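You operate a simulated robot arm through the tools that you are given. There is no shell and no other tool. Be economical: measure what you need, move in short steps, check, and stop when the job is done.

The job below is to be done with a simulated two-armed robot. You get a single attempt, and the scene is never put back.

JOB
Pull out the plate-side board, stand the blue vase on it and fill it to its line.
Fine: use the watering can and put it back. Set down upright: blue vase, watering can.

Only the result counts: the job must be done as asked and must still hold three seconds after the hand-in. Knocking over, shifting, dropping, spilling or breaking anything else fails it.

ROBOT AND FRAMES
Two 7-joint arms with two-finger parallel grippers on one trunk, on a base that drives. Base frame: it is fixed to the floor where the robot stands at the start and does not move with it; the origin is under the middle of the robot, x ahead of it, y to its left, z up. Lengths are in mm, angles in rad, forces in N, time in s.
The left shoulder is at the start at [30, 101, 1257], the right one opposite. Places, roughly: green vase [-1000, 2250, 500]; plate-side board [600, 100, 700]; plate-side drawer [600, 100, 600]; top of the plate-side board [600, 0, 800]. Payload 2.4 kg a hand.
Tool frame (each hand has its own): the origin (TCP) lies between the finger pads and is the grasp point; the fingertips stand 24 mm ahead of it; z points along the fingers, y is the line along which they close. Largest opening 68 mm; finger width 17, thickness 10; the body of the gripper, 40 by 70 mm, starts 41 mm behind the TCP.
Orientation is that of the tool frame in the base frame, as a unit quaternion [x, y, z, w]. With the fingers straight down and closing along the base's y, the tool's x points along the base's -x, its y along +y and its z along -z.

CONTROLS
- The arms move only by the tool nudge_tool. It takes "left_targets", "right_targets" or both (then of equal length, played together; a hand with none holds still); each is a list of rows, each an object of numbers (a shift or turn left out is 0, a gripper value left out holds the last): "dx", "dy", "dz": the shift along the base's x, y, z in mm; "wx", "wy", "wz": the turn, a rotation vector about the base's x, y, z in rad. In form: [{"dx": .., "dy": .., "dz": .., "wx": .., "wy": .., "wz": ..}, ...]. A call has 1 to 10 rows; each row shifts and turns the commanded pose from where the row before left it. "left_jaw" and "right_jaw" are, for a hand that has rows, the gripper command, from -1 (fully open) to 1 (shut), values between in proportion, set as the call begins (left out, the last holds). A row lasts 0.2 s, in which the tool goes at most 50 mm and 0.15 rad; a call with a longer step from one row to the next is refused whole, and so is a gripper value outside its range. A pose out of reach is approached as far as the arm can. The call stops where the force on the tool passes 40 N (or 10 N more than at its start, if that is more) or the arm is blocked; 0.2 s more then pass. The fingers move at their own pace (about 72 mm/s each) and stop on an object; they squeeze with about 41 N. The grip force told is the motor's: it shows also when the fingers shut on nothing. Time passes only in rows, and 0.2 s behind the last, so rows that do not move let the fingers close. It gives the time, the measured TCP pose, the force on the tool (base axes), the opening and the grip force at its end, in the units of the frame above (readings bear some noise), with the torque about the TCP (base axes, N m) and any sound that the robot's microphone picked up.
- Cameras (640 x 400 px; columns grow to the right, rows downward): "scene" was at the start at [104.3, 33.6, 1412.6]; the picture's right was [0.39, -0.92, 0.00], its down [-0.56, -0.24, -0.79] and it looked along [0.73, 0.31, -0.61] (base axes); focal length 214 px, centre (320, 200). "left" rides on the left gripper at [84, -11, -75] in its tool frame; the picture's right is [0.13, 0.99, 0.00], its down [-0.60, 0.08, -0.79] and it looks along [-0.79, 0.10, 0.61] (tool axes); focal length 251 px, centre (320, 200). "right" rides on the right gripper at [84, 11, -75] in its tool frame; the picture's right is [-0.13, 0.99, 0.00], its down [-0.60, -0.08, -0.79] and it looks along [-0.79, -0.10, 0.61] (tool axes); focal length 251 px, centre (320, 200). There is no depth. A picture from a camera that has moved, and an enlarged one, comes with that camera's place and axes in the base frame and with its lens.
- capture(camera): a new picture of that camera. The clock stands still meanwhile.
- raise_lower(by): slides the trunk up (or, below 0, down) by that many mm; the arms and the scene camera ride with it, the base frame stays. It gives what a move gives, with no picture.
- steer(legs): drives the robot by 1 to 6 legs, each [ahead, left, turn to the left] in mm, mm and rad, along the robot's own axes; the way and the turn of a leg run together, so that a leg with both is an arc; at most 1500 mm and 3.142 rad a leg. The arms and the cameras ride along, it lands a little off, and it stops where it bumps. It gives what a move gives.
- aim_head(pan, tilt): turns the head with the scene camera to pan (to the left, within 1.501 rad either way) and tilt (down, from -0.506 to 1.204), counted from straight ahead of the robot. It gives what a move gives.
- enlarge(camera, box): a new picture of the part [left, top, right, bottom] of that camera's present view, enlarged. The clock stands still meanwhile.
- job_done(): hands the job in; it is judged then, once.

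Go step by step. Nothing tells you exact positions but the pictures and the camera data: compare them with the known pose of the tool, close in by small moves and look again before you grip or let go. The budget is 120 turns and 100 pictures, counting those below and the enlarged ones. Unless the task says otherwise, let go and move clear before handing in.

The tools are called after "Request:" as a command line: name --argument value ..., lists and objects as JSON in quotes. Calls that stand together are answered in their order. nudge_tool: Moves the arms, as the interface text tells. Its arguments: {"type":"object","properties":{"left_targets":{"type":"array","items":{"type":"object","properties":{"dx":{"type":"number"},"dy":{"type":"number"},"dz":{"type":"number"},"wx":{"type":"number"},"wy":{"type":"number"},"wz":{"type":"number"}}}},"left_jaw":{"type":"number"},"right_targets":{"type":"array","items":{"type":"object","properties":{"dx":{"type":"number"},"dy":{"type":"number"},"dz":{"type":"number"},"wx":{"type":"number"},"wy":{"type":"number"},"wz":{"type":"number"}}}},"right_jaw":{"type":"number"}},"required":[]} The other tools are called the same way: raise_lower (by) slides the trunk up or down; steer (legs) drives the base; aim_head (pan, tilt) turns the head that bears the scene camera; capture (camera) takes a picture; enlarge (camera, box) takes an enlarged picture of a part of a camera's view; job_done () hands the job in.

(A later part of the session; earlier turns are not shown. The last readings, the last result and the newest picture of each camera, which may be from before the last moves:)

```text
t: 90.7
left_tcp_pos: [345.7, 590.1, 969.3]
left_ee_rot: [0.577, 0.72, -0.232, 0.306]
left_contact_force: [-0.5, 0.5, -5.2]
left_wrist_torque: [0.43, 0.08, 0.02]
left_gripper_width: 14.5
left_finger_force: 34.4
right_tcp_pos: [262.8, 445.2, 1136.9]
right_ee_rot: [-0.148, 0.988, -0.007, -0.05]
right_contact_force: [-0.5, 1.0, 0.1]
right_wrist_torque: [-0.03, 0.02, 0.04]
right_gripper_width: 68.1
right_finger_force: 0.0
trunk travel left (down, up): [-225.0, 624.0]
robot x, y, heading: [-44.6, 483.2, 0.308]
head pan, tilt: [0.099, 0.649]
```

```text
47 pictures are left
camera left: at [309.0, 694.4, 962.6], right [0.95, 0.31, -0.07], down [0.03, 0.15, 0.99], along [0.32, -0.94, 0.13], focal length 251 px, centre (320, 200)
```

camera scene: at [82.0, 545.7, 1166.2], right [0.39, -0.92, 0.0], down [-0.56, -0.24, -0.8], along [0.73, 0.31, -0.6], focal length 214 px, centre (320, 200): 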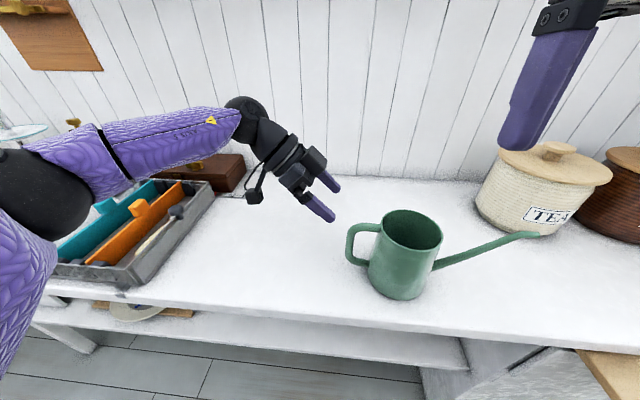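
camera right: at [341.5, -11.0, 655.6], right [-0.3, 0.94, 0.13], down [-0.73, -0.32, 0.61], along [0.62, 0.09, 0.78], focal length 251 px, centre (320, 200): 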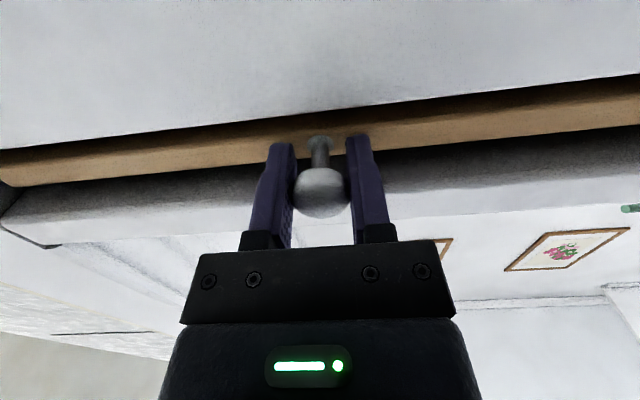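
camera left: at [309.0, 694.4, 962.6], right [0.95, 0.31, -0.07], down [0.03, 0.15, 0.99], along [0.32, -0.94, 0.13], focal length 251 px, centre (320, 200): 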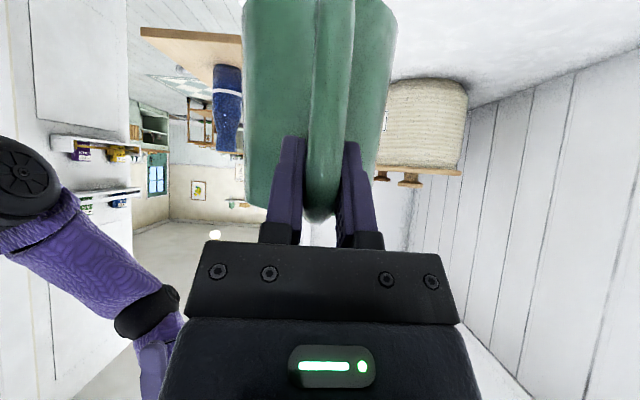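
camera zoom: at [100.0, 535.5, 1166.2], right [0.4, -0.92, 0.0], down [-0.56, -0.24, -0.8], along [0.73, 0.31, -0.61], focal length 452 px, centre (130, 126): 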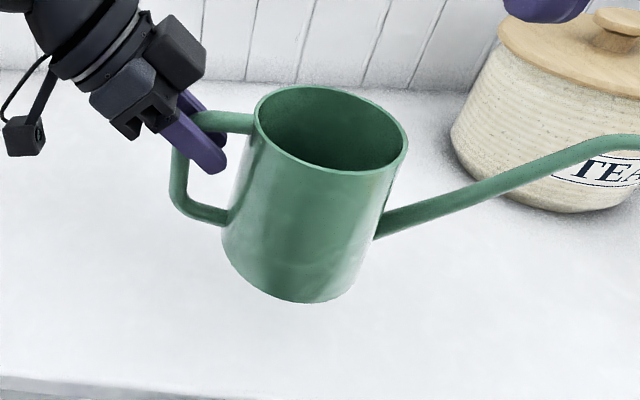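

The can hangs level. I carry it back and then right towards the vase, staying high.

Request:
steer --legs '[[-208, 0, 0], [0, -200, 0]]'

Request:
aim_head --pan -0.25 --tilt 0.6

Request:
capture --camera "scene"

```text
t: 93.5
left_tcp_pos: [211.5, 341.2, 968.9]
left_ee_rot: [0.577, 0.721, -0.232, 0.305]
left_contact_force: [-0.7, 0.7, -5.4]
left_wrist_torque: [0.42, 0.09, 0.02]
left_gripper_width: 14.7
left_finger_force: 34.0
right_tcp_pos: [129.9, 196.1, 1137.1]
right_ee_rot: [-0.149, 0.987, -0.008, -0.051]
right_contact_force: [-1.4, -0.5, 0.2]
right_wrist_torque: [0.01, -0.01, -0.03]
right_gripper_width: 68.1
right_finger_force: 0.0
trunk travel left (down, up): [-225.0, 624.0]
robot x, y, heading: [-177.8, 233.8, 0.309]
head pan, tilt: [0.099, 0.649]
```

```text
t: 94.3
left_tcp_pos: [211.4, 342.0, 968.6]
left_ee_rot: [0.577, 0.721, -0.232, 0.306]
left_contact_force: [-0.3, -0.5, -5.5]
left_wrist_torque: [0.41, 0.09, 0.0]
left_gripper_width: 14.4
left_finger_force: 34.2
right_tcp_pos: [128.9, 195.9, 1138.0]
right_ee_rot: [-0.148, 0.988, -0.007, -0.05]
right_contact_force: [0.5, 0.2, 0.3]
right_wrist_torque: [-0.02, 0.0, 0.01]
right_gripper_width: 68.5
right_finger_force: 0.1
trunk travel left (down, up): [-225.0, 624.0]
robot x, y, heading: [-177.0, 230.9, 0.309]
head pan, tilt: [-0.25, 0.6]
```

```text
46 pictures are left
camera scene: at [-25.2, 258.8, 1170.4], right [0.06, -1.0, 0.0], down [-0.56, -0.03, -0.82], along [0.82, 0.05, -0.57], focal length 214 px, centre (320, 200)
```

scene: 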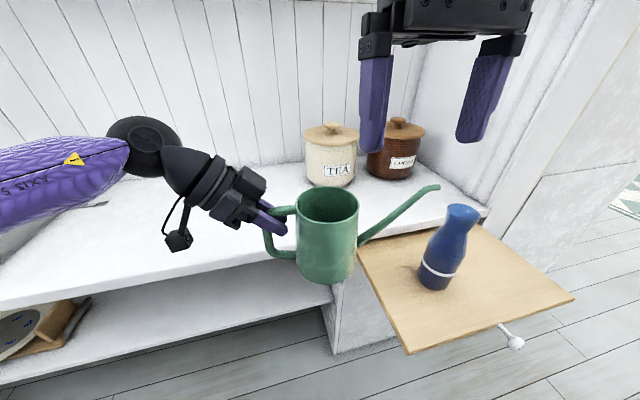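

The geometry agrees: spout tip about (270,96,1000), vase mouth (289,27,940). I move the right hand aside, then pre-tilt the can 25° while still left of the vase.

Request:
nudge_tool --right_targets '[{"dx": 8, "dy": -28, "dz": 20}, {"dx": 8, "dy": -28, "dz": 20}, {"dx": 8, "dy": -28, "dz": 20}, {"dx": 8, "dy": -28, "dz": 20}]'

Request:
nudge_tool --left_targets '[{"dz": 29, "dy": -2, "wx": 0.106, "wy": 0.0253}, {"dz": 29, "dy": -2, "wx": 0.106, "wy": 0.0253}, {"dz": 29, "dy": -2, "wx": 0.106, "wy": 0.0253}, {"dz": 28, "dy": -3, "dx": 2, "wx": 0.106, "wy": 0.0253}, {"dz": 0}]'

Request:
capture --camera "scene"

```text
t: 95.3
left_tcp_pos: [211.4, 341.5, 966.9]
left_ee_rot: [0.577, 0.721, -0.233, 0.307]
left_contact_force: [-0.6, 1.2, -4.4]
left_wrist_torque: [0.45, 0.08, -0.01]
left_gripper_width: 14.4
left_finger_force: 33.9
right_tcp_pos: [185.9, 139.0, 1129.2]
right_ee_rot: [-0.148, 0.988, -0.007, -0.051]
right_contact_force: [0.3, -1.0, -0.2]
right_wrist_torque: [-0.02, -0.02, -0.02]
right_gripper_width: 68.0
right_finger_force: 0.0
right hand out of reach, approached as far as the arm can: row 1, 2, 3, 4
trunk travel left (down, up): [-225.0, 624.0]
robot x, y, heading: [-177.5, 238.1, 0.305]
head pan, tilt: [-0.25, 0.6]
```

```text
t: 96.5
left_tcp_pos: [190.5, 434.2, 1061.0]
left_ee_rot: [0.608, 0.758, -0.14, 0.193]
left_contact_force: [0.0, 0.1, -5.5]
left_wrist_torque: [0.29, 0.06, -0.01]
left_gripper_width: 14.4
left_finger_force: 33.7
left hand out of reach, approached as far as the arm can: row 1, 2, 3, 4
right_tcp_pos: [185.1, 137.5, 1129.0]
right_ee_rot: [-0.149, 0.988, -0.006, -0.05]
right_contact_force: [-0.8, -0.6, 0.0]
right_wrist_torque: [0.01, 0.01, -0.01]
right_gripper_width: 67.9
right_finger_force: 0.0
trunk travel left (down, up): [-225.0, 624.0]
robot x, y, heading: [-176.1, 235.0, 0.312]
head pan, tilt: [-0.25, 0.6]
```

```text
45 pictures are left
camera scene: at [-25.1, 258.7, 1170.4], right [0.06, -1.0, 0.0], down [-0.56, -0.03, -0.82], along [0.82, 0.05, -0.57], focal length 214 px, centre (320, 200)
```

scene: 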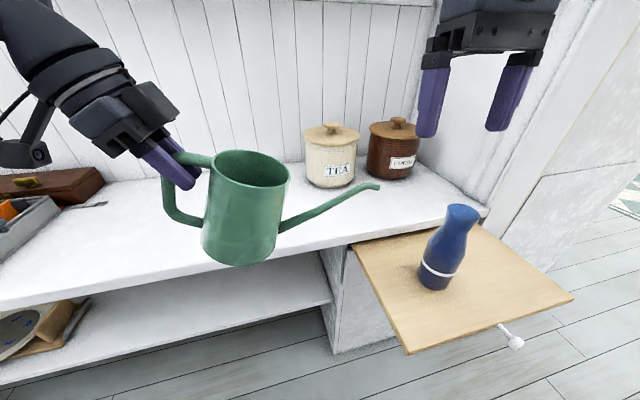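

The arm ran out of reach because the hand is now high relative to the shoulder. I raise the trunk and look at the pose.

Request:
raise_lower --by 140

Request:
nudge_tool --left_targets '[{"dx": 6, "dy": -20, "dz": -5}, {"dx": 6, "dy": -20, "dz": -5}, {"dx": 6, "dy": -20, "dz": -5}, {"dx": 0}]'

Request:
capture --camera "scene"

```text
t: 98.2
left_tcp_pos: [163.8, 426.1, 1232.0]
left_ee_rot: [0.615, 0.751, -0.105, 0.217]
left_contact_force: [-0.2, 0.5, -5.1]
left_wrist_torque: [0.28, 0.11, 0.01]
left_gripper_width: 14.5
left_finger_force: 34.5
right_tcp_pos: [188.8, 138.9, 1267.2]
right_ee_rot: [-0.148, 0.988, -0.006, -0.05]
right_contact_force: [0.0, 0.3, 0.0]
right_wrist_torque: [0.03, 0.0, 0.01]
right_gripper_width: 67.7
right_finger_force: 0.1
trunk travel left (down, up): [-365.0, 484.0]
robot x, y, heading: [-181.2, 233.2, 0.307]
head pan, tilt: [-0.25, 0.6]
```

```text
t: 99.2
left_tcp_pos: [165.1, 423.2, 1228.8]
left_ee_rot: [0.614, 0.751, -0.105, 0.217]
left_contact_force: [-0.1, 0.3, -5.2]
left_wrist_torque: [0.28, 0.12, -0.03]
left_gripper_width: 14.8
left_finger_force: 34.5
left hand out of reach, approached as far as the arm can: row 1, 2, 3
right_tcp_pos: [188.9, 140.2, 1267.1]
right_ee_rot: [-0.148, 0.988, -0.006, -0.05]
right_contact_force: [-0.2, -0.3, 0.1]
right_wrist_torque: [-0.03, -0.01, 0.02]
right_gripper_width: 68.1
right_finger_force: 0.1
trunk travel left (down, up): [-365.0, 484.0]
robot x, y, heading: [-176.0, 233.6, 0.305]
head pan, tilt: [-0.25, 0.6]
```

```text
44 pictures are left
camera scene: at [-52.8, 250.1, 1312.2], right [0.06, -1.0, 0.0], down [-0.56, -0.03, -0.82], along [0.82, 0.05, -0.57], focal length 214 px, centre (320, 200)
```

scene: 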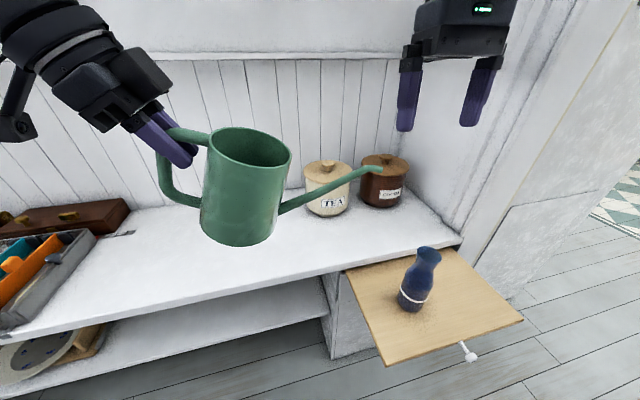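

The hand must come lower relative to the shoulder. I lower it by the arm.

Request:
nudge_tool --left_targets '[{"dz": -25, "dx": -5, "dy": -2}, {"dz": -25, "dx": -5, "dy": -2}, {"dz": -25}, {"dz": -25}, {"dz": 0}]'

```text
t: 100.3
left_tcp_pos: [156.4, 418.4, 1129.4]
left_ee_rot: [0.615, 0.751, -0.105, 0.218]
left_contact_force: [-0.6, -0.3, -5.8]
left_wrist_torque: [0.3, 0.1, 0.0]
left_gripper_width: 14.6
left_finger_force: 34.3
right_tcp_pos: [189.7, 140.2, 1268.3]
right_ee_rot: [-0.149, 0.988, -0.007, -0.05]
right_contact_force: [0.6, 0.0, -0.1]
right_wrist_torque: [-0.01, 0.01, 0.01]
right_gripper_width: 67.9
right_finger_force: 0.0
trunk travel left (down, up): [-365.0, 484.0]
robot x, y, heading: [-176.2, 236.3, 0.309]
head pan, tilt: [-0.25, 0.6]
```

Now it moves freely. I correct a small sideways roll, and drive so the spout tip nears the vase, still high.

Request:
nudge_tool --left_targets '[{"wx": -0.0115, "wy": 0.0485, "dz": -10}, {"wx": -0.0115, "wy": 0.0485, "dz": -10}, {"dz": 0}]'

Request:
steer --legs '[[27, -125, 0]]'

Request:
capture --camera "scene"

```text
t: 101.2
left_tcp_pos: [156.0, 419.4, 1109.4]
left_ee_rot: [0.606, 0.759, -0.143, 0.188]
left_contact_force: [-0.1, -0.4, -4.9]
left_wrist_torque: [0.31, 0.06, 0.03]
left_gripper_width: 14.6
left_finger_force: 34.7
right_tcp_pos: [188.5, 139.5, 1266.9]
right_ee_rot: [-0.147, 0.988, -0.006, -0.05]
right_contact_force: [0.8, 0.3, 0.5]
right_wrist_torque: [-0.02, 0.02, 0.01]
right_gripper_width: 68.2
right_finger_force: 0.2
trunk travel left (down, up): [-365.0, 484.0]
robot x, y, heading: [-179.0, 233.2, 0.306]
head pan, tilt: [-0.25, 0.6]
```

```text
t: 102.4
left_tcp_pos: [219.0, 309.7, 1111.6]
left_ee_rot: [0.605, 0.76, -0.143, 0.188]
left_contact_force: [-0.8, -1.1, -5.4]
left_wrist_torque: [0.29, 0.07, -0.01]
left_gripper_width: 14.7
left_finger_force: 34.8
right_tcp_pos: [252.3, 31.7, 1267.4]
right_ee_rot: [-0.149, 0.988, -0.007, -0.05]
right_contact_force: [-0.7, -0.4, -0.1]
right_wrist_torque: [0.02, 0.02, -0.03]
right_gripper_width: 68.0
right_finger_force: 0.1
trunk travel left (down, up): [-365.0, 484.0]
robot x, y, heading: [-116.2, 129.2, 0.31]
head pan, tilt: [-0.25, 0.6]
```

```text
43 pictures are left
camera scene: at [10.4, 141.1, 1312.2], right [0.06, -1.0, 0.0], down [-0.56, -0.03, -0.82], along [0.82, 0.05, -0.57], focal length 214 px, centre (320, 200)
```

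scene: 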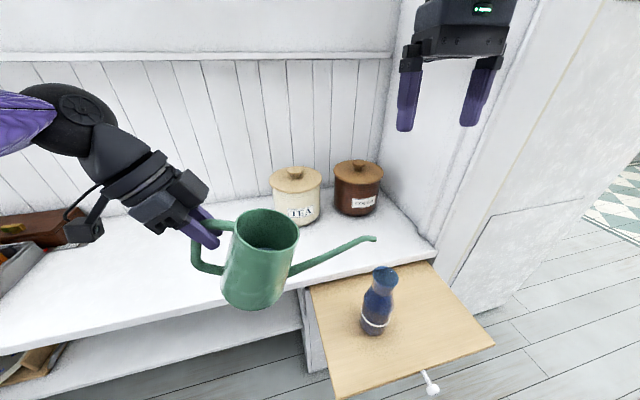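

The tip is ~40 mm left of and 110 mm above the mouth. I close in sideways, then tilt further and lower.

Request:
steer --legs '[[0, -33, 0]]'

Request:
nudge_tool --left_targets '[{"wx": 0.053, "wy": 0.0126, "dz": -12, "dx": 1, "dy": -4}, {"wx": 0.053, "wy": 0.0126, "dz": -12, "dx": 1, "dy": -4}, {"wx": 0.053, "wy": 0.0126, "dz": -10, "dx": 1, "dy": -3}, {"dz": 0}]'

Request:
capture --camera "scene"

Request:
enlarge --camera "scene" --box '[300, 200, 460, 360]'

```text
t: 103.3
left_tcp_pos: [229.4, 277.1, 1111.1]
left_ee_rot: [0.607, 0.759, -0.143, 0.188]
left_contact_force: [-0.1, 0.2, -5.2]
left_wrist_torque: [0.3, 0.09, -0.03]
left_gripper_width: 14.7
left_finger_force: 34.1
right_tcp_pos: [261.2, -2.1, 1267.2]
right_ee_rot: [-0.149, 0.988, -0.007, -0.05]
right_contact_force: [0.3, -0.3, 0.8]
right_wrist_torque: [0.01, -0.03, -0.01]
right_gripper_width: 67.9
right_finger_force: 0.1
trunk travel left (down, up): [-365.0, 484.0]
robot x, y, heading: [-102.2, 96.5, 0.308]
head pan, tilt: [-0.25, 0.6]
```

```text
t: 104.3
left_tcp_pos: [231.0, 265.4, 1075.1]
left_ee_rot: [0.616, 0.772, -0.093, 0.125]
left_contact_force: [-0.6, -0.4, -4.9]
left_wrist_torque: [0.26, 0.08, 0.01]
left_gripper_width: 14.5
left_finger_force: 33.8
right_tcp_pos: [261.9, -0.0, 1266.4]
right_ee_rot: [-0.148, 0.988, -0.007, -0.051]
right_contact_force: [-0.2, -1.1, 0.6]
right_wrist_torque: [-0.02, 0.01, 0.02]
right_gripper_width: 68.0
right_finger_force: 0.0
trunk travel left (down, up): [-365.0, 484.0]
robot x, y, heading: [-108.7, 96.0, 0.306]
head pan, tilt: [-0.25, 0.6]
```

```text
42 pictures are left
camera scene: at [20.1, 109.6, 1312.3], right [0.06, -1.0, 0.0], down [-0.56, -0.03, -0.82], along [0.82, 0.05, -0.57], focal length 214 px, centre (320, 200)
```

scene: 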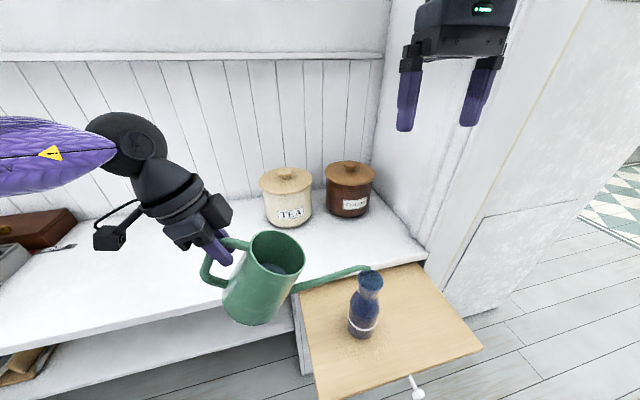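

```text
2.50 times, centred on (380, 280) of scene
camera zoom: at [20.1, 109.6, 1312.3], right [0.06, -1.0, 0.0], down [-0.56, -0.03, -0.82], along [0.82, 0.05, -0.57], focal length 536 px, centre (170, 0)
```

zoom: 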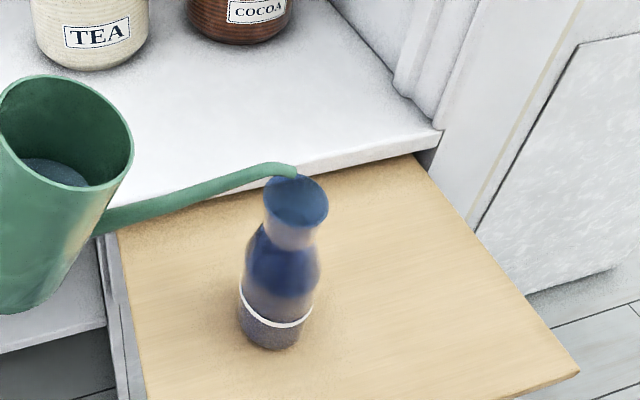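

The spout tip is right over the mouth, about 30 mm above. I tilt by 2° with the tip lowered a bit, and listen.

Request:
nudge_tool --left_targets '[{"wx": 0.017, "wy": 0.004, "dz": -2, "dx": 0.3, "dy": -1.5}, {"wx": 0.017, "wy": 0.004, "dz": -2, "dx": 0.3, "dy": -1.5}, {"dz": 0}, {"dz": 0}]'

Request:
enlarge --camera "scene" --box '[300, 220, 440, 360]'

```text
t: 105.3
left_tcp_pos: [232.1, 264.1, 1073.6]
left_ee_rot: [0.618, 0.774, -0.084, 0.111]
left_contact_force: [0.7, 0.2, -5.6]
left_wrist_torque: [0.18, 0.04, -0.04]
left_gripper_width: 14.3
left_finger_force: 34.2
right_tcp_pos: [261.3, -2.0, 1267.7]
right_ee_rot: [-0.149, 0.988, -0.006, -0.05]
right_contact_force: [-0.3, 0.3, 0.4]
right_wrist_torque: [0.02, 0.01, 0.0]
right_gripper_width: 68.0
right_finger_force: 0.1
trunk travel left (down, up): [-365.0, 484.0]
robot x, y, heading: [-102.6, 90.4, 0.305]
head pan, tilt: [-0.25, 0.6]
```

```text
2.86 times, centred on (370, 290) of scene
camera zoom: at [20.1, 109.6, 1312.3], right [0.06, -1.0, 0.0], down [-0.56, -0.03, -0.82], along [0.82, 0.05, -0.57], focal length 613 px, centre (177, -57)
```

zoom: 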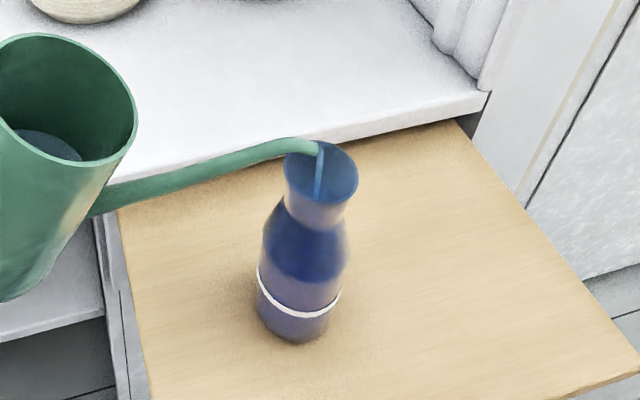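

Water is flowing cleanly into the mouth. I hold and watch the level.

Request:
nudge_tool --left_targets '[{"dz": 0}, {"dz": 0}, {"dz": 0}]'

Request:
enlarge --camera "scene" --box '[330, 260, 400, 345]'

Request:
capture --camera "left"

```text
t: 106.1
left_tcp_pos: [232.6, 262.0, 1071.8]
left_ee_rot: [0.618, 0.774, -0.083, 0.111]
left_contact_force: [0.0, -0.6, -6.1]
left_wrist_torque: [0.2, 0.06, -0.03]
left_gripper_width: 14.6
left_finger_force: 34.6
right_tcp_pos: [261.5, -0.9, 1267.8]
right_ee_rot: [-0.149, 0.988, -0.006, -0.05]
right_contact_force: [-0.1, 0.3, -0.2]
right_wrist_torque: [-0.03, 0.01, 0.0]
right_gripper_width: 68.0
right_finger_force: 0.0
trunk travel left (down, up): [-365.0, 484.0]
robot x, y, heading: [-101.1, 93.9, 0.309]
head pan, tilt: [-0.25, 0.6]
```

```text
4.71 times, centred on (365, 302) of scene
camera zoom: at [20.1, 109.6, 1312.2], right [0.06, -1.0, 0.0], down [-0.56, -0.03, -0.82], along [0.82, 0.05, -0.57], focal length 1009 px, centre (108, -282)
```

zoom: 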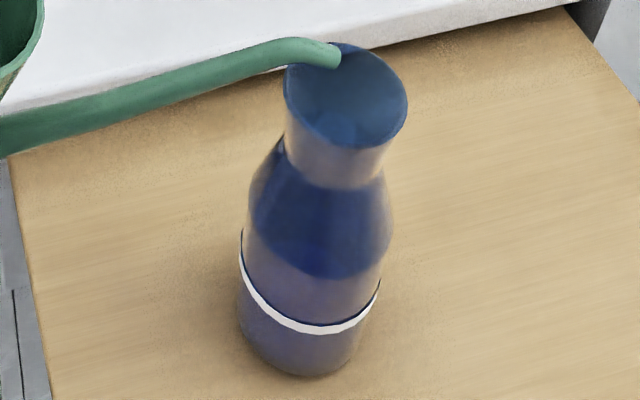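

```text
38 pictures are left
camera left: at [198.5, 358.2, 1122.4], right [0.94, 0.34, -0.03], down [0.15, -0.34, 0.93], along [0.31, -0.88, -0.37], focal length 251 px, centre (320, 200)
```

left: 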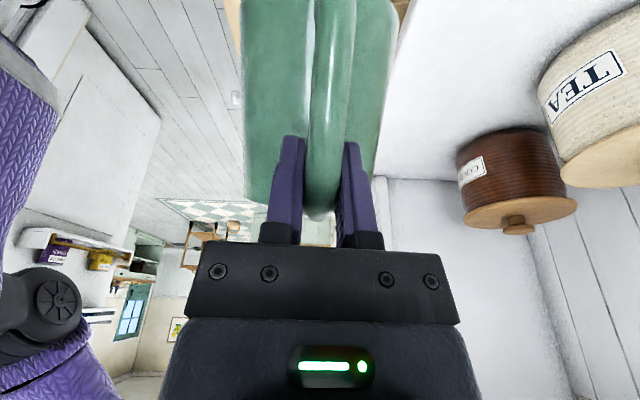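

The flow stopped at this tilt. I tilt on by about 1.5° and look again.

Request:
nudge_tool --left_targets '[{"wx": 0.013, "wy": 0.003, "dz": 3.1, "dx": 0.2, "dy": -1}, {"wx": 0.013, "wy": 0.003, "dz": 3.1, "dx": 0.2, "dy": -1}, {"dz": 0}, {"dz": 0}]'

Request:
enlarge --camera "scene" --box '[330, 260, 400, 345]'

Request:
nudge_tool --left_targets '[{"dz": 0}, {"dz": 0}, {"dz": 0}]'

Request:
enlarge --camera "scene" --box '[330, 260, 400, 345]'

```text
t: 107.1
left_tcp_pos: [232.3, 261.5, 1080.3]
left_ee_rot: [0.619, 0.775, -0.074, 0.101]
left_contact_force: [0.0, 0.1, -4.6]
left_wrist_torque: [0.17, 0.04, 0.0]
left_gripper_width: 14.7
left_finger_force: 34.1
right_tcp_pos: [261.0, -1.6, 1268.2]
right_ee_rot: [-0.149, 0.988, -0.007, -0.05]
right_contact_force: [0.5, -0.2, 0.4]
right_wrist_torque: [0.03, 0.02, 0.01]
right_gripper_width: 68.0
right_finger_force: 0.0
trunk travel left (down, up): [-365.0, 484.0]
robot x, y, heading: [-106.0, 97.0, 0.302]
head pan, tilt: [-0.25, 0.6]
```

```text
4.71 times, centred on (365, 302) of scene
camera zoom: at [20.1, 109.6, 1312.3], right [0.06, -1.0, 0.0], down [-0.56, -0.03, -0.82], along [0.82, 0.05, -0.57], focal length 1009 px, centre (108, -282)
```

zoom: 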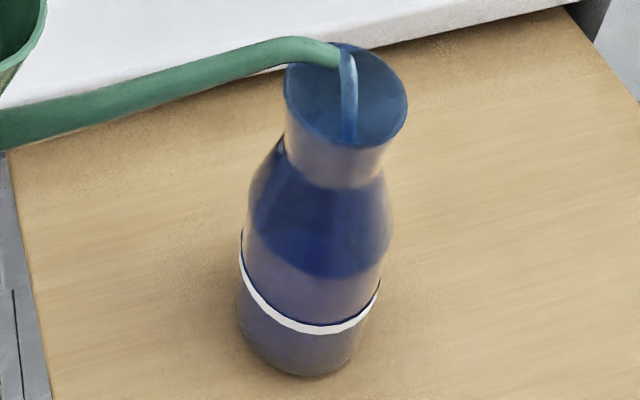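

```text
t: 107.9
left_tcp_pos: [231.8, 261.8, 1079.8]
left_ee_rot: [0.619, 0.775, -0.076, 0.101]
left_contact_force: [-0.1, 0.5, -3.7]
left_wrist_torque: [0.2, 0.05, 0.03]
left_gripper_width: 14.6
left_finger_force: 33.9
right_tcp_pos: [261.6, -1.4, 1267.7]
right_ee_rot: [-0.148, 0.988, -0.007, -0.05]
right_contact_force: [0.6, 0.8, -0.1]
right_wrist_torque: [0.0, 0.04, -0.04]
right_gripper_width: 67.8
right_finger_force: 0.0
trunk travel left (down, up): [-365.0, 484.0]
robot x, y, heading: [-107.9, 92.6, 0.309]
head pan, tilt: [-0.25, 0.6]
```

```text
4.71 times, centred on (365, 302) of scene
camera zoom: at [20.1, 109.6, 1312.3], right [0.06, -1.0, 0.0], down [-0.56, -0.03, -0.82], along [0.82, 0.05, -0.57], focal length 1009 px, centre (108, -282)
```

zoom: 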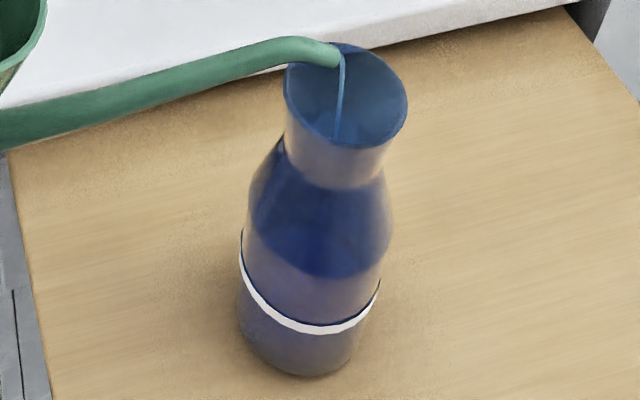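

A stream still runs. I zoom tighter on the vase to find the water level.

Request:
nudge_tool --left_targets '[{"dz": 0}, {"dz": 0}, {"dz": 0}]'

Request:
enlarge --camera "scene" --box '[342, 305, 386, 345]'

```text
t: 108.7
left_tcp_pos: [232.5, 262.0, 1080.3]
left_ee_rot: [0.619, 0.775, -0.075, 0.101]
left_contact_force: [0.3, 0.1, -3.8]
left_wrist_torque: [0.18, 0.04, -0.02]
left_gripper_width: 14.5
left_finger_force: 34.0
right_tcp_pos: [261.9, -1.0, 1267.8]
right_ee_rot: [-0.148, 0.988, -0.006, -0.051]
right_contact_force: [0.0, -0.9, -0.4]
right_wrist_torque: [0.02, 0.02, -0.01]
right_gripper_width: 68.0
right_finger_force: 0.0
trunk travel left (down, up): [-365.0, 484.0]
robot x, y, heading: [-104.7, 93.3, 0.309]
head pan, tilt: [-0.25, 0.6]
```

```text
10.00 times, centred on (364, 325) of scene
camera zoom: at [20.1, 109.6, 1312.3], right [0.06, -1.0, 0.0], down [-0.56, -0.03, -0.82], along [0.82, 0.05, -0.57], focal length 2145 px, centre (-120, -1050)
```

zoom: 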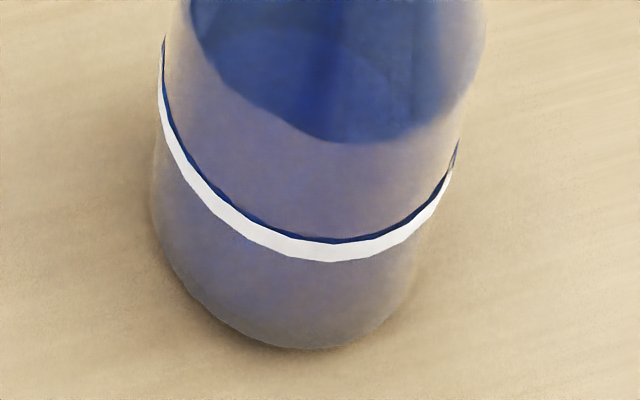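

I can't read the level from here, so I tilt back a few degrees to stop the flow before checking.

Request:
nudge_tool --left_targets '[{"wx": -0.04, "wy": -0.0095, "dz": -9, "dx": -0.6, "dy": 3.2}, {"wx": -0.04, "wy": -0.0095, "dz": -8, "dx": -0.6, "dy": 3}, {"dz": 0}]'

Request:
capture --camera "scene"

Request:
capture --camera "right"

```text
t: 109.5
left_tcp_pos: [231.8, 268.5, 1061.3]
left_ee_rot: [0.615, 0.771, -0.1, 0.134]
left_contact_force: [0.3, -0.8, -5.0]
left_wrist_torque: [0.22, 0.06, 0.0]
left_gripper_width: 14.7
left_finger_force: 34.0
right_tcp_pos: [261.6, -1.4, 1267.0]
right_ee_rot: [-0.148, 0.988, -0.007, -0.05]
right_contact_force: [-1.0, 0.4, -0.8]
right_wrist_torque: [-0.01, -0.03, -0.01]
right_gripper_width: 67.9
right_finger_force: 0.0
trunk travel left (down, up): [-365.0, 484.0]
robot x, y, heading: [-107.5, 93.4, 0.308]
head pan, tilt: [-0.25, 0.6]
```

```text
34 pictures are left
camera scene: at [20.1, 109.6, 1312.3], right [0.06, -1.0, 0.0], down [-0.56, -0.03, -0.82], along [0.82, 0.05, -0.57], focal length 214 px, centre (320, 200)
```

scene: 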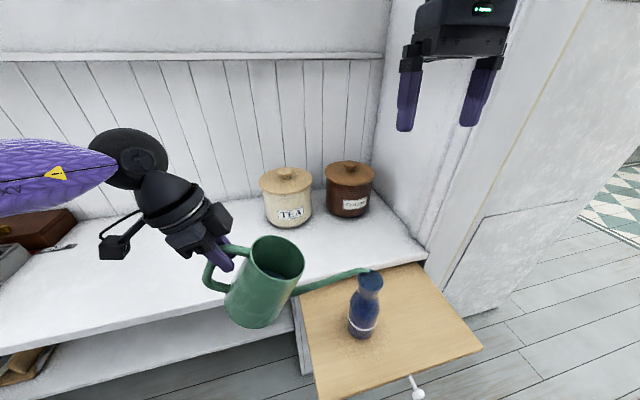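

```text
33 pictures are left
camera right: at [185.9, -11.7, 1350.5], right [-0.17, 0.99, -0.01], down [0.67, 0.12, 0.73], along [0.72, 0.11, -0.69], focal length 251 px, centre (320, 200)
```

right: 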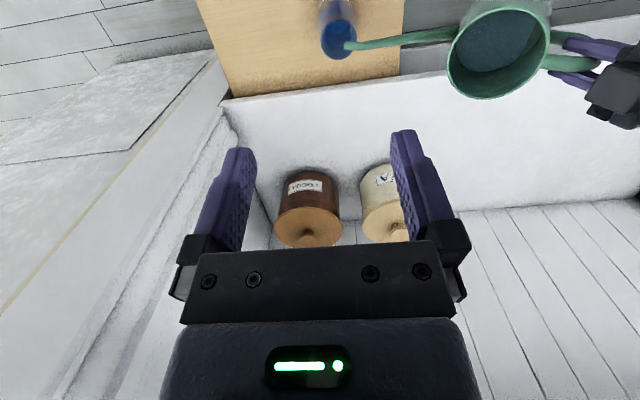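

The right-hand camera looks down into both vessels; I zoom there.

Request:
enlarge --camera "right" --box '[300, 0, 390, 70]'

Request:
enlarge --camera "scene" --box '[342, 265, 390, 345]'

```text
5.71 times, centred on (345, 35) of right
camera zoom: at [185.9, -11.7, 1350.5], right [-0.17, 0.99, -0.01], down [0.67, 0.12, 0.73], along [0.72, 0.11, -0.69], focal length 1437 px, centre (177, 1143)
```

zoom: 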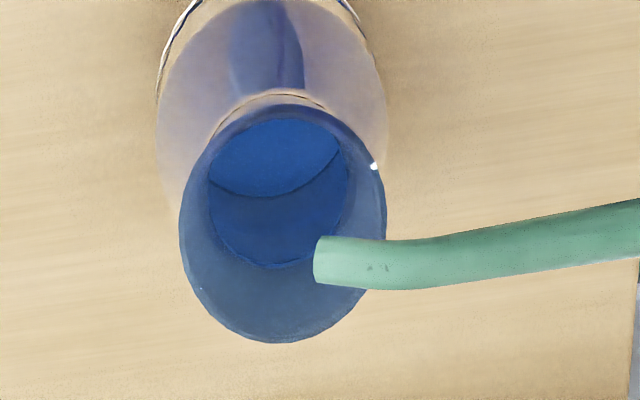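

```text
5.00 times, centred on (366, 305) of scene
camera zoom: at [20.1, 109.6, 1312.3], right [0.06, -1.0, 0.0], down [-0.56, -0.03, -0.82], along [0.82, 0.05, -0.57], focal length 1072 px, centre (90, -325)
```

zoom: 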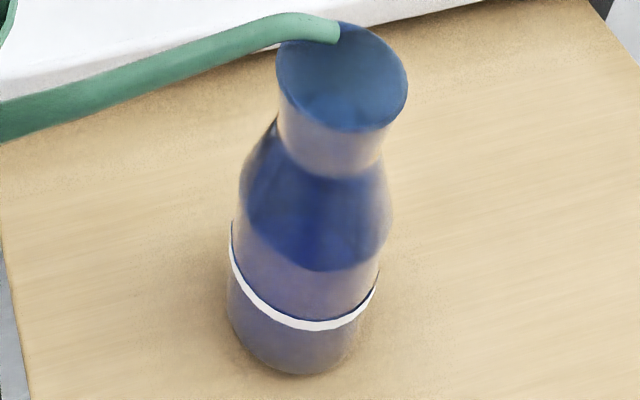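

From above, water is visible inside but its height is uncertain. I bring the right hand back and down to get a flatter camera view of the vase.

Request:
nudge_tool --right_targets '[{"dx": -28, "dy": -9}, {"dx": -28, "dy": -9}, {"dx": -28, "dy": -9}, {"dx": -24, "dy": -8}, {"dz": -45}, {"dz": -45}, {"dz": -45}, {"dz": -45}, {"dz": 0}]'

Request:
capture --camera "right"

```text
t: 111.5
left_tcp_pos: [230.8, 268.1, 1061.2]
left_ee_rot: [0.615, 0.77, -0.1, 0.133]
left_contact_force: [-0.6, -0.3, -4.9]
left_wrist_torque: [0.25, 0.05, 0.01]
left_gripper_width: 14.5
left_finger_force: 34.3
right_tcp_pos: [157.9, -18.7, 1070.5]
right_ee_rot: [-0.148, 0.988, -0.006, -0.049]
right_contact_force: [-0.7, 0.7, -0.2]
right_wrist_torque: [0.01, -0.01, 0.0]
right_gripper_width: 68.3
right_finger_force: 0.0
right hand out of reach, approached as far as the arm can: row 3, 4
trunk travel left (down, up): [-365.0, 484.0]
robot x, y, heading: [-103.9, 95.6, 0.301]
head pan, tilt: [-0.25, 0.6]
```

```text
30 pictures are left
camera right: at [82.2, -29.2, 1153.4], right [-0.17, 0.99, -0.01], down [0.67, 0.12, 0.73], along [0.72, 0.11, -0.68], focal length 251 px, centre (320, 200)
```

right: 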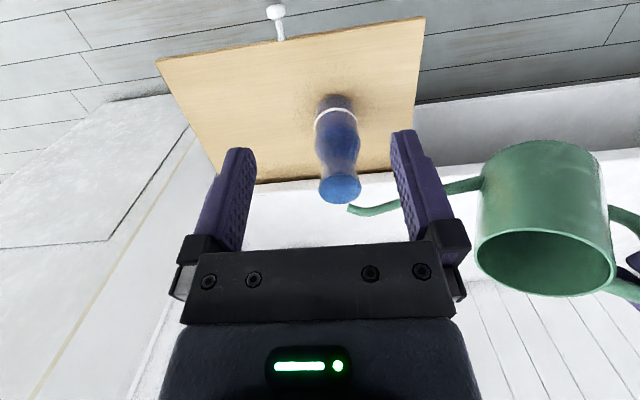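

Good viewpoint; I go lower and pitch the camera flatter.

Request:
nudge_tool --right_targets '[{"dz": -30, "wx": 0.0336, "wy": -0.1047}, {"dz": -30, "wx": 0.0336, "wy": -0.1047}, {"dz": -30, "wx": 0.0336, "wy": -0.1047}, {"dz": -20, "wx": 0.0336, "wy": -0.1047}, {"dz": 0}]'

Request:
capture --camera "right"

```text
t: 112.7
left_tcp_pos: [230.8, 267.5, 1061.5]
left_ee_rot: [0.615, 0.771, -0.1, 0.134]
left_contact_force: [0.1, -0.3, -4.8]
left_wrist_torque: [0.23, 0.05, -0.02]
left_gripper_width: 14.6
left_finger_force: 34.1
right_tcp_pos: [225.3, -14.8, 964.0]
right_ee_rot: [-0.147, 0.975, 0.029, 0.166]
right_contact_force: [-0.5, -0.4, -0.3]
right_wrist_torque: [0.02, -0.02, 0.03]
right_gripper_width: 67.7
right_finger_force: 0.1
right hand out of reach, approached as far as the arm can: row 1, 2, 3, 4
trunk travel left (down, up): [-365.0, 484.0]
robot x, y, heading: [-105.0, 94.1, 0.307]
head pan, tilt: [-0.25, 0.6]
```

```text
29 pictures are left
camera right: at [121.8, -33.2, 1007.2], right [-0.18, 0.98, 0.05], down [0.32, 0.01, 0.95], along [0.93, 0.18, -0.31], focal length 251 px, centre (320, 200)
```

right: 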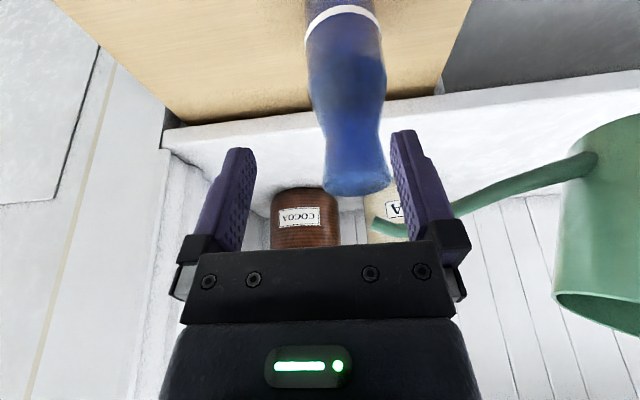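

Request:
enlarge --camera "right" --box '[290, 0, 400, 70]'

```text
5.71 times, centred on (345, 35) of right
camera zoom: at [121.8, -33.2, 1007.2], right [-0.18, 0.98, 0.05], down [0.32, 0.01, 0.95], along [0.93, 0.18, -0.31], focal length 1437 px, centre (177, 1143)
```

zoom: 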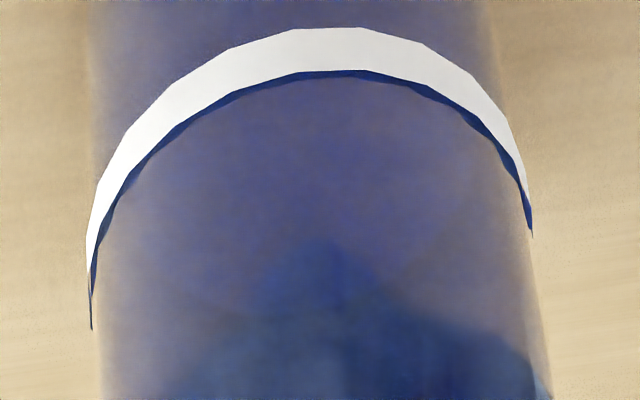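

The lower part of the vase is outside the frame; I pitch the camera down some.

Request:
nudge_tool --right_targets '[{"wx": -0.045, "wy": 0.14, "dx": -8, "dy": -3}, {"wx": -0.045, "wy": 0.14, "dx": -8, "dy": -3}, {"dz": 0}]'

Request:
capture --camera "right"

Request:
enlarge --camera "right" --box '[280, 20, 400, 170]'

```text
t: 113.5
left_tcp_pos: [231.0, 269.7, 1061.5]
left_ee_rot: [0.615, 0.77, -0.101, 0.134]
left_contact_force: [-0.6, 0.2, -4.8]
left_wrist_torque: [0.23, 0.04, -0.02]
left_gripper_width: 14.5
left_finger_force: 33.7
right_tcp_pos: [207.0, -19.0, 963.9]
right_ee_rot: [-0.148, 0.989, 0.006, 0.021]
right_contact_force: [0.3, 0.3, -0.2]
right_wrist_torque: [-0.01, 0.0, -0.05]
right_gripper_width: 68.0
right_finger_force: 0.1
trunk travel left (down, up): [-365.0, 484.0]
robot x, y, heading: [-105.2, 95.1, 0.308]
head pan, tilt: [-0.25, 0.6]
```

```text
27 pictures are left
camera right: at [121.5, -32.9, 1035.5], right [-0.17, 0.99, 0.01], down [0.57, 0.09, 0.82], along [0.81, 0.14, -0.57], focal length 251 px, centre (320, 200)
```

right: 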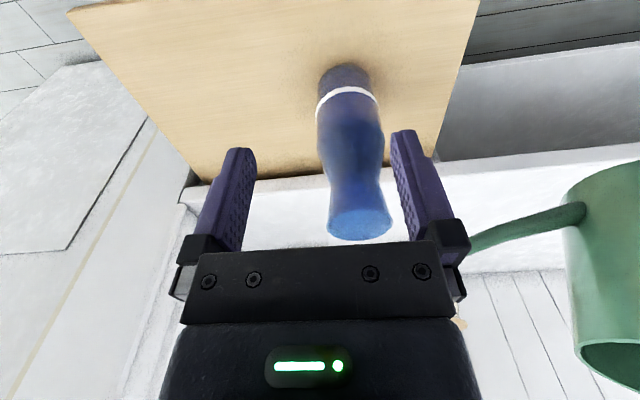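

```text
2.67 times, centred on (340, 95) of right
camera zoom: at [121.5, -32.9, 1035.5], right [-0.17, 0.99, 0.01], down [0.57, 0.09, 0.82], along [0.81, 0.14, -0.57], focal length 670 px, centre (267, 480)
```

zoom: 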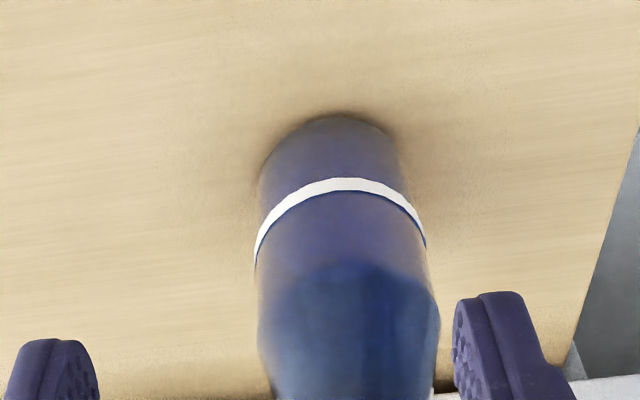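

Request:
enlarge --camera "right" --box '[310, 58, 386, 124]'

```text
6.06 times, centred on (348, 91) of right
camera zoom: at [121.5, -32.9, 1035.5], right [-0.17, 0.99, 0.01], down [0.57, 0.09, 0.82], along [0.81, 0.14, -0.57], focal length 1524 px, centre (150, 861)
```

zoom: 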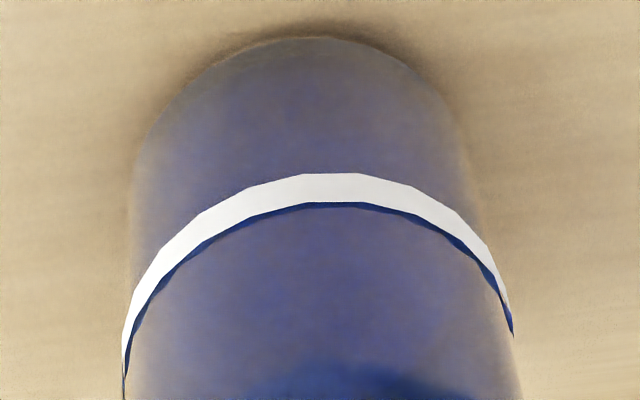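

Through the glass wall the level doesn't show; only through the mouth. I raise the right camera so it looks through the neck at about 65°, where ring and water can be compared.

Request:
nudge_tool --right_targets '[{"dz": 44}, {"dz": 44}, {"dz": 44}, {"dz": 44}, {"dz": 44}, {"dz": 0}]'

Request:
capture --camera "right"

```text
t: 114.9
left_tcp_pos: [231.7, 267.8, 1060.4]
left_ee_rot: [0.616, 0.77, -0.1, 0.133]
left_contact_force: [-0.3, 0.5, -4.6]
left_wrist_torque: [0.24, 0.04, 0.0]
left_gripper_width: 14.7
left_finger_force: 33.8
right_tcp_pos: [205.9, -14.5, 1182.3]
right_ee_rot: [-0.149, 0.989, 0.005, 0.021]
right_contact_force: [-0.8, -0.3, -1.1]
right_wrist_torque: [0.03, 0.03, -0.01]
right_gripper_width: 67.9
right_finger_force: 0.0
trunk travel left (down, up): [-365.0, 484.0]
robot x, y, heading: [-106.0, 97.2, 0.307]
head pan, tilt: [-0.25, 0.6]
```

```text
24 pictures are left
camera right: at [120.4, -29.4, 1253.8], right [-0.17, 0.99, 0.01], down [0.57, 0.09, 0.82], along [0.81, 0.14, -0.57], focal length 251 px, centre (320, 200)
```

right: 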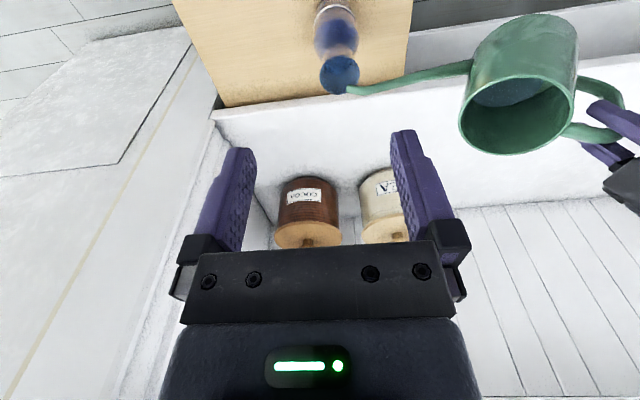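

Request:
enlarge --camera "right" --box '[290, 0, 390, 100]'

Request:
enlarge --camera "right" --box '[314, 52, 366, 98]'

```text
4.00 times, centred on (340, 50) of right
camera zoom: at [120.4, -29.4, 1253.8], right [-0.17, 0.99, 0.01], down [0.57, 0.09, 0.82], along [0.81, 0.14, -0.57], focal length 1006 px, centre (240, 800)
```

zoom: 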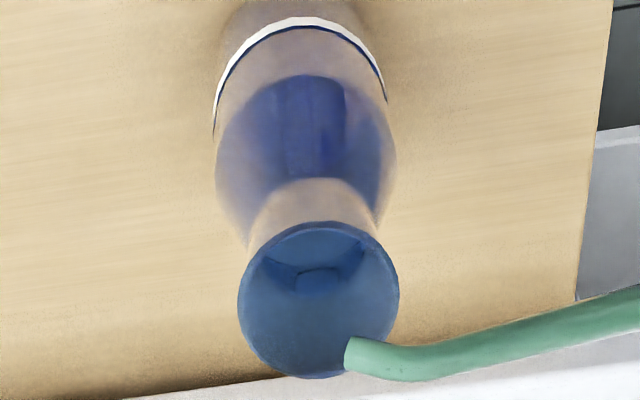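

```text
8.70 times, centred on (340, 75) of right
camera zoom: at [120.4, -29.4, 1253.8], right [-0.17, 0.99, 0.01], down [0.57, 0.09, 0.82], along [0.81, 0.14, -0.57], focal length 2186 px, centre (146, 1287)
```

zoom: 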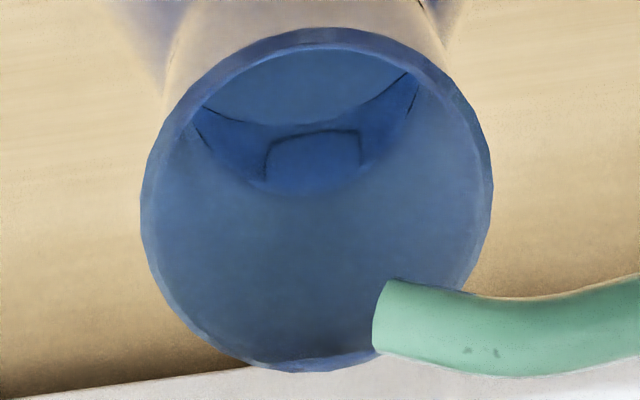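

The level seen through the mouth in the earlier steep view works best; it put the water roughly 15–20 mm up, with the line about 52 mm up. I return the right camera there and resume pouring.

Request:
nudge_tool --right_targets '[{"dz": 28, "dx": 18, "dy": 4, "wx": -0.0215, "wy": 0.0675}, {"dz": 28, "dx": 18, "dy": 4, "wx": -0.0215, "wy": 0.0675}, {"dz": 29, "dx": 19, "dy": 5}, {"dz": 0}]'

Request:
nudge_tool --left_targets '[{"wx": 0.04, "wy": 0.0095, "dz": 9, "dx": 0.4, "dy": -3}, {"wx": 0.04, "wy": 0.0095, "dz": 9, "dx": 0.4, "dy": -3}, {"wx": 0.026, "wy": 0.006, "dz": 6, "dx": 0.3, "dy": -2}, {"dz": 0}, {"dz": 0}]'

Request:
enlarge --camera "right" --box '[300, 0, 390, 70]'

```text
t: 115.9
left_tcp_pos: [230.6, 267.0, 1061.6]
left_ee_rot: [0.615, 0.771, -0.1, 0.134]
left_contact_force: [0.4, 0.4, -3.6]
left_wrist_torque: [0.19, 0.06, 0.03]
left_gripper_width: 14.6
left_finger_force: 33.7
right_tcp_pos: [263.4, -2.4, 1265.3]
right_ee_rot: [-0.148, 0.988, -0.006, -0.048]
right_contact_force: [-0.3, -0.3, -0.1]
right_wrist_torque: [0.02, 0.0, -0.01]
right_gripper_width: 68.0
right_finger_force: 0.1
trunk travel left (down, up): [-365.0, 484.0]
robot x, y, heading: [-104.2, 93.2, 0.308]
head pan, tilt: [-0.25, 0.6]
```

```text
t: 117.1
left_tcp_pos: [233.0, 261.1, 1085.6]
left_ee_rot: [0.62, 0.777, -0.066, 0.091]
left_contact_force: [0.7, -0.2, -4.3]
left_wrist_torque: [0.17, 0.03, 0.02]
left_gripper_width: 14.4
left_finger_force: 34.3
right_tcp_pos: [264.1, -1.5, 1266.2]
right_ee_rot: [-0.148, 0.988, -0.007, -0.048]
right_contact_force: [0.5, -0.3, -0.1]
right_wrist_torque: [-0.02, 0.03, -0.01]
right_gripper_width: 67.8
right_finger_force: 0.0
trunk travel left (down, up): [-365.0, 484.0]
robot x, y, heading: [-108.5, 97.3, 0.304]
head pan, tilt: [-0.25, 0.6]
```

```text
5.71 times, centred on (345, 35) of right
camera zoom: at [187.6, -12.5, 1349.2], right [-0.17, 0.99, -0.01], down [0.67, 0.12, 0.73], along [0.72, 0.12, -0.68], focal length 1437 px, centre (177, 1143)
```

zoom: 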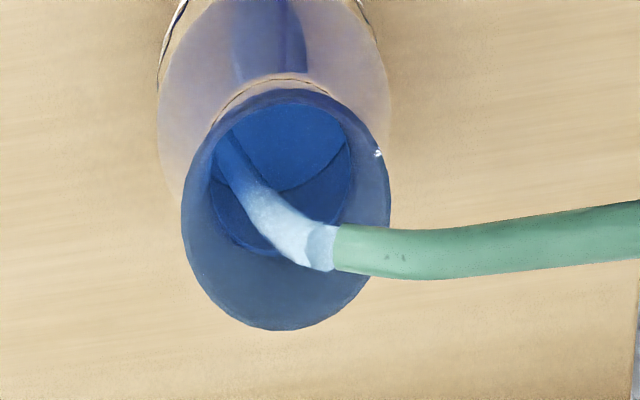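

A firm stream lands inside the mouth. I hold for short spells and watch the arc of the water's edge.

Request:
nudge_tool --left_targets '[{"dz": 0}, {"dz": 0}, {"dz": 0}]'

Request:
enlarge --camera "right" --box '[300, 0, 390, 70]'

```text
t: 117.9
left_tcp_pos: [232.0, 260.8, 1085.3]
left_ee_rot: [0.62, 0.776, -0.066, 0.092]
left_contact_force: [-0.2, -0.5, -4.3]
left_wrist_torque: [0.17, 0.02, 0.01]
left_gripper_width: 14.5
left_finger_force: 33.8
right_tcp_pos: [263.3, -1.9, 1266.9]
right_ee_rot: [-0.149, 0.988, -0.006, -0.049]
right_contact_force: [0.0, 0.2, 0.9]
right_wrist_torque: [-0.03, 0.01, 0.0]
right_gripper_width: 67.8
right_finger_force: 0.1
trunk travel left (down, up): [-365.0, 484.0]
robot x, y, heading: [-103.4, 94.2, 0.304]
head pan, tilt: [-0.25, 0.6]
```

```text
5.71 times, centred on (345, 35) of right
camera zoom: at [187.6, -12.5, 1349.1], right [-0.17, 0.99, -0.01], down [0.67, 0.12, 0.73], along [0.72, 0.12, -0.68], focal length 1437 px, centre (177, 1143)
```

zoom: 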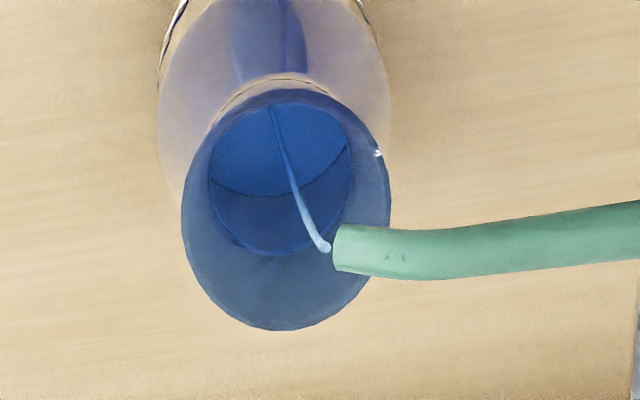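

The water edge has risen by about half of what's missing. I tilt one more small step.

Request:
nudge_tool --left_targets '[{"wx": 0.018, "wy": 0.0043, "dz": 4.2, "dx": 0.3, "dy": -1.6}, {"dz": 0}, {"dz": 0}, {"dz": 0}]'

Request:
enlarge --camera "right" --box '[300, 0, 390, 70]'

```text
t: 118.9
left_tcp_pos: [229.8, 262.4, 1090.1]
left_ee_rot: [0.621, 0.777, -0.06, 0.084]
left_contact_force: [0.5, -0.5, -4.8]
left_wrist_torque: [0.12, 0.04, 0.01]
left_gripper_width: 14.6
left_finger_force: 33.6
left hand out of reach, approached as far as the arm can: row 1
right_tcp_pos: [262.9, -1.9, 1267.5]
right_ee_rot: [-0.149, 0.988, -0.006, -0.048]
right_contact_force: [0.0, -0.3, -0.5]
right_wrist_torque: [0.0, 0.03, -0.01]
right_gripper_width: 67.7
right_finger_force: 0.0
trunk travel left (down, up): [-365.0, 484.0]
robot x, y, heading: [-102.5, 93.2, 0.305]
head pan, tilt: [-0.25, 0.6]
```

```text
5.71 times, centred on (345, 35) of right
camera zoom: at [187.5, -12.5, 1349.1], right [-0.17, 0.99, -0.01], down [0.67, 0.12, 0.73], along [0.72, 0.12, -0.68], focal length 1437 px, centre (177, 1143)
```

zoom: 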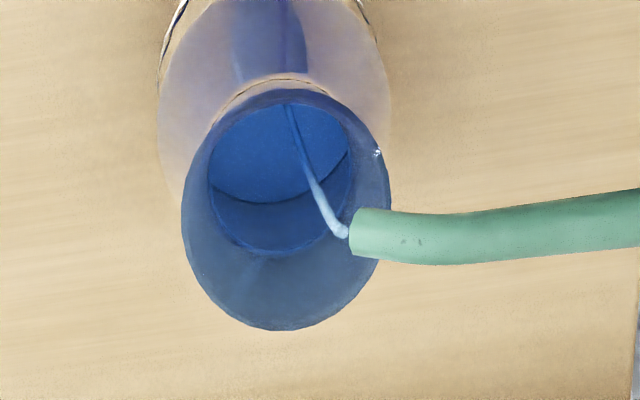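

The arm is at its limit and the tip shifted slightly, but the stream still lands well inside. I hold and look again.

Request:
nudge_tool --left_targets '[{"dz": 0}, {"dz": 0}, {"dz": 0}, {"dz": 0}]'

Request:
enlarge --camera "right" --box '[300, 0, 390, 70]'

```text
t: 119.9
left_tcp_pos: [230.1, 261.7, 1089.4]
left_ee_rot: [0.621, 0.777, -0.061, 0.085]
left_contact_force: [-0.2, -0.2, -4.8]
left_wrist_torque: [0.1, 0.03, -0.02]
left_gripper_width: 14.7
left_finger_force: 34.0
right_tcp_pos: [263.6, -2.0, 1266.5]
right_ee_rot: [-0.148, 0.988, -0.007, -0.049]
right_contact_force: [0.6, -1.1, 0.5]
right_wrist_torque: [0.01, 0.01, 0.0]
right_gripper_width: 68.3
right_finger_force: 0.0
trunk travel left (down, up): [-365.0, 484.0]
robot x, y, heading: [-103.4, 93.2, 0.308]
head pan, tilt: [-0.25, 0.6]
```

```text
5.71 times, centred on (345, 35) of right
camera zoom: at [187.5, -12.5, 1349.1], right [-0.17, 0.99, -0.01], down [0.67, 0.12, 0.73], along [0.72, 0.12, -0.68], focal length 1437 px, centre (177, 1143)
```

zoom: 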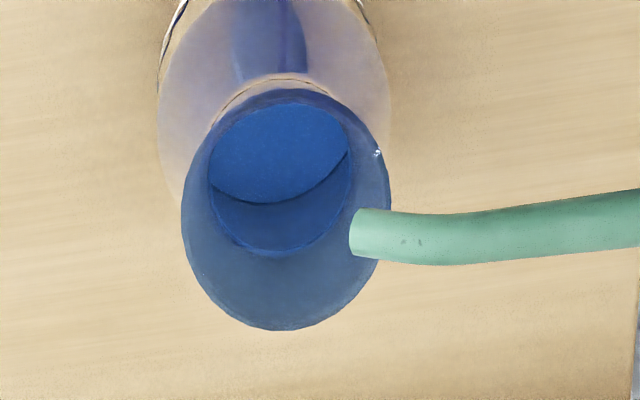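

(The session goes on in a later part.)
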